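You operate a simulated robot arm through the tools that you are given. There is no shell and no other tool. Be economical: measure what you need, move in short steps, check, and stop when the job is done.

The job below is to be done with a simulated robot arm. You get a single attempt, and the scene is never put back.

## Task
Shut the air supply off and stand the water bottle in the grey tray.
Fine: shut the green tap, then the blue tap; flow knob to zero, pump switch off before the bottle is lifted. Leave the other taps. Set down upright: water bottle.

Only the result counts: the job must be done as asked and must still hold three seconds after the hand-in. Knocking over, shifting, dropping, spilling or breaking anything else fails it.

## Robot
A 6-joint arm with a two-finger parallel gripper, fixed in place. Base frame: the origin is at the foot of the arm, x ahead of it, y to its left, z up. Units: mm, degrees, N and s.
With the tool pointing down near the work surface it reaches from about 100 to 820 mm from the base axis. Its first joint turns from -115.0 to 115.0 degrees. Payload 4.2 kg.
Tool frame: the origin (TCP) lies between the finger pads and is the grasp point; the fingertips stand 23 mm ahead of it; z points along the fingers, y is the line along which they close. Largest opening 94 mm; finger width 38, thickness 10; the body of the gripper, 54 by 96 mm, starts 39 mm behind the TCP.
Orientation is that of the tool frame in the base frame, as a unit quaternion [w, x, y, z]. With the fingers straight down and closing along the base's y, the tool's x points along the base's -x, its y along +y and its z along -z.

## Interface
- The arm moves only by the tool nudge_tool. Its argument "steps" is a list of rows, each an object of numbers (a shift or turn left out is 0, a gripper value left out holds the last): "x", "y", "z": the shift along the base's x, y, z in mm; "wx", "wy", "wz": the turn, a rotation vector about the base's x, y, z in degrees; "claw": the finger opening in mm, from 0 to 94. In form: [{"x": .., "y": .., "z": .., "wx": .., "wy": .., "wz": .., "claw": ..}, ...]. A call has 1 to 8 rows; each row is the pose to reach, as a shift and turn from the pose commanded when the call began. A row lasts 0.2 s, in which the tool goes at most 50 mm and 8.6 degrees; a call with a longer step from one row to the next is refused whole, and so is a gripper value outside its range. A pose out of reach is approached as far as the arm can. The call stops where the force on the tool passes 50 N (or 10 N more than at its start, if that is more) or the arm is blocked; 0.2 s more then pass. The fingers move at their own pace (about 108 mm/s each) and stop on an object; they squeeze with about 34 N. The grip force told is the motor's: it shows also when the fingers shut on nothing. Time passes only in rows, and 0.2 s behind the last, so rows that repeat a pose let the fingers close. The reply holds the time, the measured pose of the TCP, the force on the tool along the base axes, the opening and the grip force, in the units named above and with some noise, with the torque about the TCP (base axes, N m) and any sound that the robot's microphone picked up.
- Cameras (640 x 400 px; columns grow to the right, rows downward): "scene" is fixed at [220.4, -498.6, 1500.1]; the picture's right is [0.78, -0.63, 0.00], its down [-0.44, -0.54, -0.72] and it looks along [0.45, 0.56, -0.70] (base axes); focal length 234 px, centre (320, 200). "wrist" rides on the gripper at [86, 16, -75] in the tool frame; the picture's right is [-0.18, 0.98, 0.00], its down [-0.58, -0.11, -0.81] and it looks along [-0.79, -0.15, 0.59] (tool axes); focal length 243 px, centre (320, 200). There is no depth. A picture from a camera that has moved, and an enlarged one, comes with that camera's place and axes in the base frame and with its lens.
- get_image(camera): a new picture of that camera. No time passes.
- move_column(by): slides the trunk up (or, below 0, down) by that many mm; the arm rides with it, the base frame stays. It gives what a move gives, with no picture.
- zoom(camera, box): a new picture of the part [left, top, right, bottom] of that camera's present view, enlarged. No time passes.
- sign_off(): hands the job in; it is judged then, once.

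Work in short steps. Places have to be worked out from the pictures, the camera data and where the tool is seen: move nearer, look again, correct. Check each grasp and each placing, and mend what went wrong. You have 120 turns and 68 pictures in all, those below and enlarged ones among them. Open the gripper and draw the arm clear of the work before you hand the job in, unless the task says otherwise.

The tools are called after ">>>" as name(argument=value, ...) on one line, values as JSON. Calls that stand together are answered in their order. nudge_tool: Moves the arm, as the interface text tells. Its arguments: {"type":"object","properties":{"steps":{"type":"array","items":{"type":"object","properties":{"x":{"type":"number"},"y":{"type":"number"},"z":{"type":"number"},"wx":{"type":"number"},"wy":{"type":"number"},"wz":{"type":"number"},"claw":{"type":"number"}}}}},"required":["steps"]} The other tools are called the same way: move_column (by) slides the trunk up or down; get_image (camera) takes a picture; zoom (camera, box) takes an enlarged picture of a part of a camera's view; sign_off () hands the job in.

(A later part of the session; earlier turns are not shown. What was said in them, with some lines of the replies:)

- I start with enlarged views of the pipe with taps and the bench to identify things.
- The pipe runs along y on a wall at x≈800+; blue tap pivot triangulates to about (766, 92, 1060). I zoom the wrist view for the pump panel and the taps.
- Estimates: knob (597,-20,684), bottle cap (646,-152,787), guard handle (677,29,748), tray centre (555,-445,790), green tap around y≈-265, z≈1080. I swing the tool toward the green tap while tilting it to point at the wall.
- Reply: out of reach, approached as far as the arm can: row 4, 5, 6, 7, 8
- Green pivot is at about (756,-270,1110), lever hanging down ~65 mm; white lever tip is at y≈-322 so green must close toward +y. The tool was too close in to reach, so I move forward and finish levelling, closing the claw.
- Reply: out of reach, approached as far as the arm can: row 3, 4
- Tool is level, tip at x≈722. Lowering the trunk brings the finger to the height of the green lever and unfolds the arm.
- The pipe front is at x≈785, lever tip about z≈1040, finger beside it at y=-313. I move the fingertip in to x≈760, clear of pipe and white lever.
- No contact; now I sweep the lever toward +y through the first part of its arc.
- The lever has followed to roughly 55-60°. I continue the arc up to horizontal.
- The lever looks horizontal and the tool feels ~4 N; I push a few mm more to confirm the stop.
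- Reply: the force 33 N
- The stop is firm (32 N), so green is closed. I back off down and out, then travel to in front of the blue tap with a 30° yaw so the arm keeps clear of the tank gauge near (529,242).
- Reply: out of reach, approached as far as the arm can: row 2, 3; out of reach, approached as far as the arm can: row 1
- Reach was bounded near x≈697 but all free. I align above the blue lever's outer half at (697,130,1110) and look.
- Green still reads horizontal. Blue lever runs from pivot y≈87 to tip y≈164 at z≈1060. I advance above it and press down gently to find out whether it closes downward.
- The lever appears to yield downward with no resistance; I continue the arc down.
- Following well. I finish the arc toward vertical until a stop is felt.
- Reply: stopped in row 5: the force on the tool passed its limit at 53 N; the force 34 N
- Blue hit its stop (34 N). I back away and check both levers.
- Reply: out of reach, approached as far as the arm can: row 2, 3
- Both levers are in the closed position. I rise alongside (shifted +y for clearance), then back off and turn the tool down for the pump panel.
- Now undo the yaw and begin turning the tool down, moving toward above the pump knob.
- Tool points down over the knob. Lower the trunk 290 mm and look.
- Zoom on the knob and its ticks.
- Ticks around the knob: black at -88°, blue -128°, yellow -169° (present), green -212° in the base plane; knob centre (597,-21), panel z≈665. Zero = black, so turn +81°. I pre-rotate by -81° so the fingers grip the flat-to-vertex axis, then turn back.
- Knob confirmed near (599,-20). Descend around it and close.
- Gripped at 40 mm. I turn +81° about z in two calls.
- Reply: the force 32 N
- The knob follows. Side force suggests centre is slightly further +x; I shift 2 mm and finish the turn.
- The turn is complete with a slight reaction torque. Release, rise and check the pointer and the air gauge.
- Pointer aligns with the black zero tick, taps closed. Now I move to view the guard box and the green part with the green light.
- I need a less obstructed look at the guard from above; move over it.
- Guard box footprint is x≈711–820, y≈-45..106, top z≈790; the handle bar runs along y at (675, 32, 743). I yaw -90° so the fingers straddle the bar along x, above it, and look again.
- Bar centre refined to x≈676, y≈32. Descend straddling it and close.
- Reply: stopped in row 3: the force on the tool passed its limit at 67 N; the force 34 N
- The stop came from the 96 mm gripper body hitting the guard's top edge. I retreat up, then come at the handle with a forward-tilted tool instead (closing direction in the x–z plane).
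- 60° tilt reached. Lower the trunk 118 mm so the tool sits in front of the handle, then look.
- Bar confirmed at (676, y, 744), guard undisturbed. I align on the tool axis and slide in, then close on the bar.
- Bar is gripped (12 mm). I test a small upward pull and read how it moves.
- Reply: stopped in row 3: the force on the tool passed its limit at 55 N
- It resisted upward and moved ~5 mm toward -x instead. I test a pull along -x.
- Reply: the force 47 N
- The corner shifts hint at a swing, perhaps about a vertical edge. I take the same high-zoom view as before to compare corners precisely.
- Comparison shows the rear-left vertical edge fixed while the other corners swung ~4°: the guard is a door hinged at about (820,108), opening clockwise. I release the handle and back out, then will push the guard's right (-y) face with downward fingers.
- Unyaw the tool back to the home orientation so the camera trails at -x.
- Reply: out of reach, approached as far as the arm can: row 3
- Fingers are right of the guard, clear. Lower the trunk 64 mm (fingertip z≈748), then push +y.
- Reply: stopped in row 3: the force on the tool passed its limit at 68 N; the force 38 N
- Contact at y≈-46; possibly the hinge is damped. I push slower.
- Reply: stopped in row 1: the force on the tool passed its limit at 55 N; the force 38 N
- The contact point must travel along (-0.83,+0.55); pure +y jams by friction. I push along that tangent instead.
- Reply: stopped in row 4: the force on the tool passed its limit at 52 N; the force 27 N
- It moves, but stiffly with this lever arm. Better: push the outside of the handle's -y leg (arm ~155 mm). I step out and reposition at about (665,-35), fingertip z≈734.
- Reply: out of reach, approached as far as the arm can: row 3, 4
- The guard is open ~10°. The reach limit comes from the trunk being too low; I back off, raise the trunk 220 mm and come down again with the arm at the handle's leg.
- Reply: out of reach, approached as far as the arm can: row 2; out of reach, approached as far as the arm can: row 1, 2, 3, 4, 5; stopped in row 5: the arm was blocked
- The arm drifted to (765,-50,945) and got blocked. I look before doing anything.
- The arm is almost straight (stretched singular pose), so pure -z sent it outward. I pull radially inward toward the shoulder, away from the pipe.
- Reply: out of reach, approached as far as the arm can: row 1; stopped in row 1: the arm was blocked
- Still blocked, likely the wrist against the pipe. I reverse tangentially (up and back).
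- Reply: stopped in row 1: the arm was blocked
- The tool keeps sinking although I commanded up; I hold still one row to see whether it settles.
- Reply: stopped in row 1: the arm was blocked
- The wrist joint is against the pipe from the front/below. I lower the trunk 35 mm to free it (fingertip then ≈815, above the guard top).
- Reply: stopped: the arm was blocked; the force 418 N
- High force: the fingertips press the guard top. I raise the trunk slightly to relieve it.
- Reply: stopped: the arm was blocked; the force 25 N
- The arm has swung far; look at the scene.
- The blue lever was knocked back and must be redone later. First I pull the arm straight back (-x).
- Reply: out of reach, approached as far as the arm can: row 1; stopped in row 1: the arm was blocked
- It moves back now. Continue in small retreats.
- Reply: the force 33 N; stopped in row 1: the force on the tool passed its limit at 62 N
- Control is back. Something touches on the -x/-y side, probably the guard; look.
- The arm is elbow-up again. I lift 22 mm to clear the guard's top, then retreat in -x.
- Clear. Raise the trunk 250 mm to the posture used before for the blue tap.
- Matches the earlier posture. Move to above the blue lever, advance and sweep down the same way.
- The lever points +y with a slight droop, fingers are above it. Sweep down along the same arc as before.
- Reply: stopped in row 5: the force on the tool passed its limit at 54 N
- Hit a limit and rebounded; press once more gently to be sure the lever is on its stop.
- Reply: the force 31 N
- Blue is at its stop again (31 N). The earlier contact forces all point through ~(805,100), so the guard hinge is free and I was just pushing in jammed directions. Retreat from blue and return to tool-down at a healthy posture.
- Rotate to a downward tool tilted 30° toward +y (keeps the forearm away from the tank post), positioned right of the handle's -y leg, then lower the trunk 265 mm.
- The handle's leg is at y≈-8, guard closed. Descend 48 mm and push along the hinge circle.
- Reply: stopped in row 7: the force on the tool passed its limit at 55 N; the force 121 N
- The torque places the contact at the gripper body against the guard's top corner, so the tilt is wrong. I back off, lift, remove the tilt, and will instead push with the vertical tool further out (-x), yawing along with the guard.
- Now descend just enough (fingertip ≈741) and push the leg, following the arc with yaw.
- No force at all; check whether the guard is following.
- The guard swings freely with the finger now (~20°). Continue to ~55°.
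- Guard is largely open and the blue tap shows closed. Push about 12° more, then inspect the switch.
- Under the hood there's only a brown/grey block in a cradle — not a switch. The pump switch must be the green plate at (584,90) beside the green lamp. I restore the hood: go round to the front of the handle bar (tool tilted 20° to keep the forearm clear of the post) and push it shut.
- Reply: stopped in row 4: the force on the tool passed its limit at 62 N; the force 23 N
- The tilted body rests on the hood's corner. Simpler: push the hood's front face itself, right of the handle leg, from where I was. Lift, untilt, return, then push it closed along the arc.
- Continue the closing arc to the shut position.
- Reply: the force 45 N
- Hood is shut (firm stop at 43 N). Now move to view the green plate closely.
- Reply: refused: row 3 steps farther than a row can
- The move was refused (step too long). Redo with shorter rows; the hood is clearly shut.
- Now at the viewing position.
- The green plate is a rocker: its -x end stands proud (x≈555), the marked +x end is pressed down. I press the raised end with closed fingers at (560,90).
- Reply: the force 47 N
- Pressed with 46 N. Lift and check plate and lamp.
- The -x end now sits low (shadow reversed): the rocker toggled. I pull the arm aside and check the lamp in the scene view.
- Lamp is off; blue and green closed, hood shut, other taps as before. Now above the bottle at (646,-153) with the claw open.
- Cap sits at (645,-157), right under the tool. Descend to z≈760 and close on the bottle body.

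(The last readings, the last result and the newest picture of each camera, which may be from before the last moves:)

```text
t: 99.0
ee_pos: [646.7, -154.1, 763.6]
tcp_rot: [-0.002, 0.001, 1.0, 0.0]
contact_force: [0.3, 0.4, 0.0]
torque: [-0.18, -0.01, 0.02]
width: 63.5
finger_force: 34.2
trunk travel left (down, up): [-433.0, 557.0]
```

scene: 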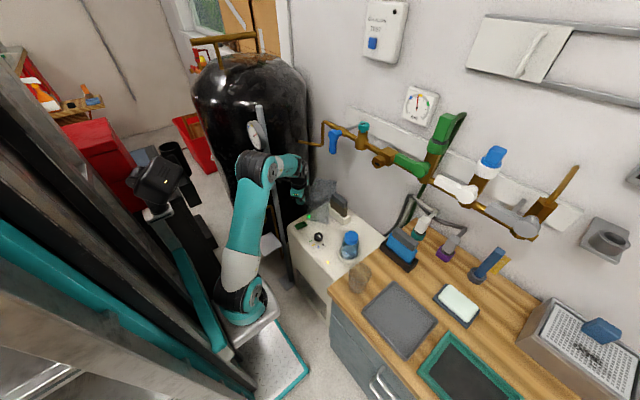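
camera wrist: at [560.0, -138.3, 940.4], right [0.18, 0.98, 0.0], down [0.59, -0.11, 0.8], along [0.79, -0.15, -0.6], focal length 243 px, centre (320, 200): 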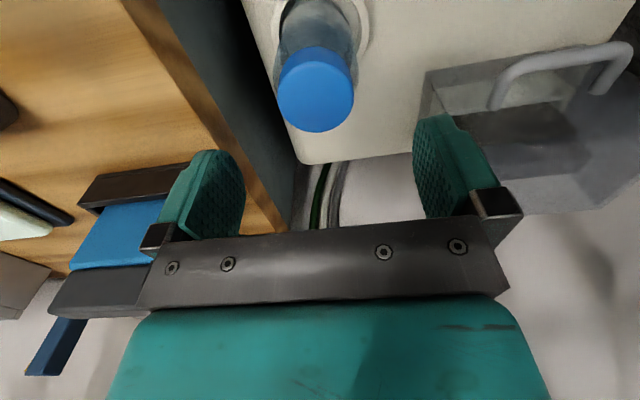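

Gripped at 63.5 mm with full force and no side load. Lift slowly out of the ring.

>>> nudge_tool(steps=[{"z": 8}, {"z": 18}, {"z": 30}, {"z": 45}, {"z": 60}, {"z": 75}])

>>> move_column(by=180)

```text
t: 100.3
ee_pos: [646.8, -153.7, 837.3]
tcp_rot: [-0.004, 0.001, 1.0, 0.0]
contact_force: [-0.2, -0.1, -2.3]
torque: [0.02, 0.03, -0.03]
width: 51.3
finger_force: 34.5
trunk travel left (down, up): [-433.0, 557.0]
```

```text
t: 102.3
ee_pos: [645.7, -153.3, 1017.2]
tcp_rot: [-0.002, 0.001, 1.0, 0.0]
contact_force: [-0.4, 0.3, -2.1]
torque: [0.03, 0.03, 0.02]
width: 51.7
finger_force: 34.1
trunk travel left (down, up): [-613.0, 377.0]
```

The grip slid to the cap (51 mm) but holds the bottle (2.1 N). Raise a bit and move slowly to above the tray centre (555,-445).

>>> nudge_tool(steps=[{"z": 10}, {"z": 22}, {"z": 35}, {"x": -4, "y": -12, "z": 40}, {"x": -10, "y": -32, "z": 40}, {"x": -18, "y": -57, "z": 40}, {"x": -26, "y": -82, "z": 40}, {"x": -34, "y": -107, "z": 40}])

>>> nudge_tool(steps=[{"x": -8, "y": -25}, {"x": -16, "y": -50}, {"x": -24, "y": -75}, {"x": -32, "y": -100}, {"x": -40, "y": -125}, {"x": -48, "y": -150}, {"x": -54, "y": -170}, {"x": -57, "y": -184}])

```text
t: 104.2
ee_pos: [611.6, -260.2, 1058.0]
tcp_rot: [-0.003, -0.001, 1.0, 0.0]
contact_force: [0.5, 0.5, -2.8]
torque: [-0.02, 0.0, 0.0]
width: 51.3
finger_force: 34.0
trunk travel left (down, up): [-613.0, 377.0]
```

```text
t: 106.0
ee_pos: [555.1, -446.5, 1057.9]
tcp_rot: [-0.003, 0.0, 1.0, 0.0]
contact_force: [0.2, 0.1, -1.5]
torque: [0.0, 0.01, -0.01]
width: 51.2
finger_force: 34.0
trunk travel left (down, up): [-613.0, 377.0]
```

Over the tray. Descend to ~950, then in small steps until contact.

>>> nudge_tool(steps=[{"z": -20}, {"z": -45}, {"z": -70}, {"z": -90}, {"z": -105}])

>>> nudge_tool(steps=[{"z": -3}, {"z": -6}, {"z": -9}, {"z": -12}, {"z": -15}, {"z": -18}])

```text
t: 107.2
ee_pos: [555.7, -444.4, 953.1]
tcp_rot: [-0.002, 0.0, 1.0, 0.001]
contact_force: [0.2, -0.5, -2.1]
torque: [0.01, 0.01, 0.01]
width: 51.3
finger_force: 34.2
trunk travel left (down, up): [-613.0, 377.0]
```

```text
t: 108.5
ee_pos: [553.7, -444.9, 934.7]
tcp_rot: [-0.004, 0.001, 1.0, 0.0]
contact_force: [-0.4, -0.2, -2.3]
torque: [-0.02, 0.03, 0.01]
width: 51.2
finger_force: 34.3
trunk travel left (down, up): [-613.0, 377.0]
```

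No contact yet at 934.7; continue in 3 mm steps.

>>> nudge_tool(steps=[{"z": -3}, {"z": -6}, {"z": -9}, {"z": -12}])

```text
t: 109.5
ee_pos: [555.5, -443.9, 923.6]
tcp_rot: [-0.003, 0.002, 1.0, 0.001]
contact_force: [0.6, 0.7, -2.2]
torque: [-0.04, 0.01, 0.0]
width: 51.3
finger_force: 33.7
trunk travel left (down, up): [-613.0, 377.0]
```

>>> nudge_tool(steps=[{"z": -3}, {"z": -6}, {"z": -9}, {"z": -11}])

```text
t: 110.5
ee_pos: [555.9, -444.3, 912.3]
tcp_rot: [-0.003, 0.001, 1.0, 0.0]
contact_force: [0.7, 0.1, -2.6]
torque: [-0.01, 0.0, -0.02]
width: 51.1
finger_force: 34.2
trunk travel left (down, up): [-613.0, 377.0]
```

Still hanging free at 912; continue down carefully.

>>> nudge_tool(steps=[{"z": -2}, {"z": -5}, {"z": -7}, {"z": -10}])

```text
t: 111.6
ee_pos: [556.5, -433.5, 907.3]
tcp_rot: [0.002, -0.001, 1.0, -0.004]
contact_force: [0.6, -0.5, 23.0]
torque: [0.67, 0.06, -0.09]
width: 51.5
finger_force: 34.7
trunk travel left (down, up): [-613.0, 377.0]
stopped in row 4: the force on the tool passed its limit at 53 N (the readings are from after the stop); the commanded pose is now the measured one
```

Contact at ~905 but the tool deflected +11 mm in y. I lift 5 mm, re-centre, and look before releasing.

>>> nudge_tool(steps=[{"z": 4}, {"z": 8}, {"y": -6, "z": 8}, {"y": -11, "z": 8}, {"y": -11, "z": 8}])

>>> zoom(camera="scene", box=[320, 230, 480, 330])

```text
t: 112.8
ee_pos: [556.6, -443.8, 913.2]
tcp_rot: [-0.001, 0.001, 1.0, -0.002]
contact_force: [-0.1, -0.7, -2.5]
torque: [0.01, 0.01, 0.0]
width: 51.2
finger_force: 34.1
trunk travel left (down, up): [-613.0, 377.0]
```

```text
4.00 times, centred on (400, 280) of scene
camera zoom: at [220.4, -498.6, 1500.1], right [0.78, -0.63, 0.0], down [-0.44, -0.54, -0.72], along [0.45, 0.56, -0.7], focal length 936 px, centre (0, -120)
```

zoom: 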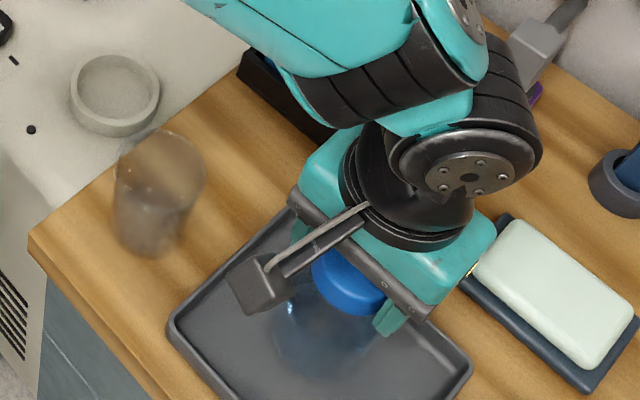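

The bottle hangs upright, centred over the tray. Lower in fine steps to just touch.

>>> nudge_tool(steps=[{"z": -2}, {"z": -4}, {"z": -5}, {"z": -5}])

```text
t: 113.8
ee_pos: [556.4, -444.3, 908.1]
tcp_rot: [-0.001, 0.0, 1.0, -0.002]
contact_force: [-0.2, 0.2, -2.1]
torque: [0.0, -0.01, -0.01]
width: 51.3
finger_force: 34.4
trunk travel left (down, up): [-613.0, 377.0]
```

>>> nudge_tool(steps=[{"z": -1}, {"z": -2}, {"z": -3}, {"z": -3}])

```text
t: 114.8
ee_pos: [556.3, -443.9, 907.1]
tcp_rot: [0.001, 0.0, 1.0, -0.002]
contact_force: [-3.2, 5.0, 28.3]
torque: [1.37, -0.01, 0.16]
width: 51.4
finger_force: 33.6
trunk travel left (down, up): [-613.0, 377.0]
```

Touchdown at ≈907.5 (28 N). Ease up 1.5 mm, then open gently.

>>> nudge_tool(steps=[{"z": 1}, {"z": 1.8}, {"z": 1.8}])

```text
t: 115.6
ee_pos: [555.5, -443.6, 909.3]
tcp_rot: [0.001, 0.0, 1.0, -0.002]
contact_force: [3.1, 3.1, 21.4]
torque: [0.97, -0.65, -0.06]
width: 51.3
finger_force: 34.1
trunk travel left (down, up): [-613.0, 377.0]
```

Still 21 N; ease up further and re-read.

>>> nudge_tool(steps=[{"z": 1}, {"z": 2}, {"z": 2}])

```text
t: 116.4
ee_pos: [556.2, -443.3, 908.5]
tcp_rot: [-0.002, 0.0, 1.0, -0.001]
contact_force: [0.0, 0.0, -1.7]
torque: [-0.02, -0.01, -0.02]
width: 51.4
finger_force: 34.0
trunk travel left (down, up): [-613.0, 377.0]
```

Now just hanging ≈1 mm above the floor. Lower 1 mm and open.

>>> nudge_tool(steps=[{"z": -0.7}, {"z": -0.9}, {"z": -0.9, "claw": 58}, {"z": -0.9, "claw": 70}, {"z": -0.9, "claw": 94}, {"z": -0.9, "claw": 94}])

```text
t: 117.8
ee_pos: [555.7, -443.5, 908.7]
tcp_rot: [0.0, -0.001, 1.0, -0.001]
contact_force: [-0.4, -0.1, 0.4]
torque: [-0.01, -0.03, 0.0]
width: 94.0
finger_force: 0.1
trunk travel left (down, up): [-613.0, 377.0]
```

Released with no residual load. Rise straight up, then clear away from the work.

>>> nudge_tool(steps=[{"z": 10}, {"z": 30}, {"z": 60}, {"z": 100}, {"z": 140}, {"z": 180}])

>>> nudge_tool(steps=[{"x": -20, "y": 40}, {"x": -40, "y": 80}, {"x": -60, "y": 120}, {"x": -80, "y": 160}, {"x": -90, "y": 200}, {"x": -100, "y": 240}])

```text
t: 119.2
ee_pos: [556.8, -443.0, 1087.7]
tcp_rot: [-0.001, 0.0, 1.0, -0.002]
contact_force: [0.5, 1.1, 0.5]
torque: [0.03, -0.01, 0.0]
width: 93.9
finger_force: 0.1
trunk travel left (down, up): [-613.0, 377.0]
```

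```text
t: 120.6
ee_pos: [457.4, -202.8, 1089.1]
tcp_rot: [-0.001, -0.001, 1.0, -0.002]
contact_force: [0.1, -0.8, -0.1]
torque: [0.09, 0.0, -0.02]
width: 93.7
finger_force: 0.0
trunk travel left (down, up): [-613.0, 377.0]
```

The gripper is empty and clear of the work; handing in.

>>> sign_off()

```text
The job is handed in.
```

I shut the green tap, then the blue tap, set the flow knob to zero, switched the pump off, and then stood the water bottle in the grey tray. I had no pictures left to check the bottle after letting go. It hung upright over the centre of the tray just before release, and the gripper felt no load afterwards. The AIR gauge reading did not change.

Along the way I knocked the blue lever partly open and closed it again to its stop, before the pump went off. I also opened the clear hood on the pump, looking for the switch, and pressed hard on its top once (over 250 N) before shutting it again. I last checked the taps and the hood just before lifting the bottle; the hood was shut and the other taps in view had not moved.
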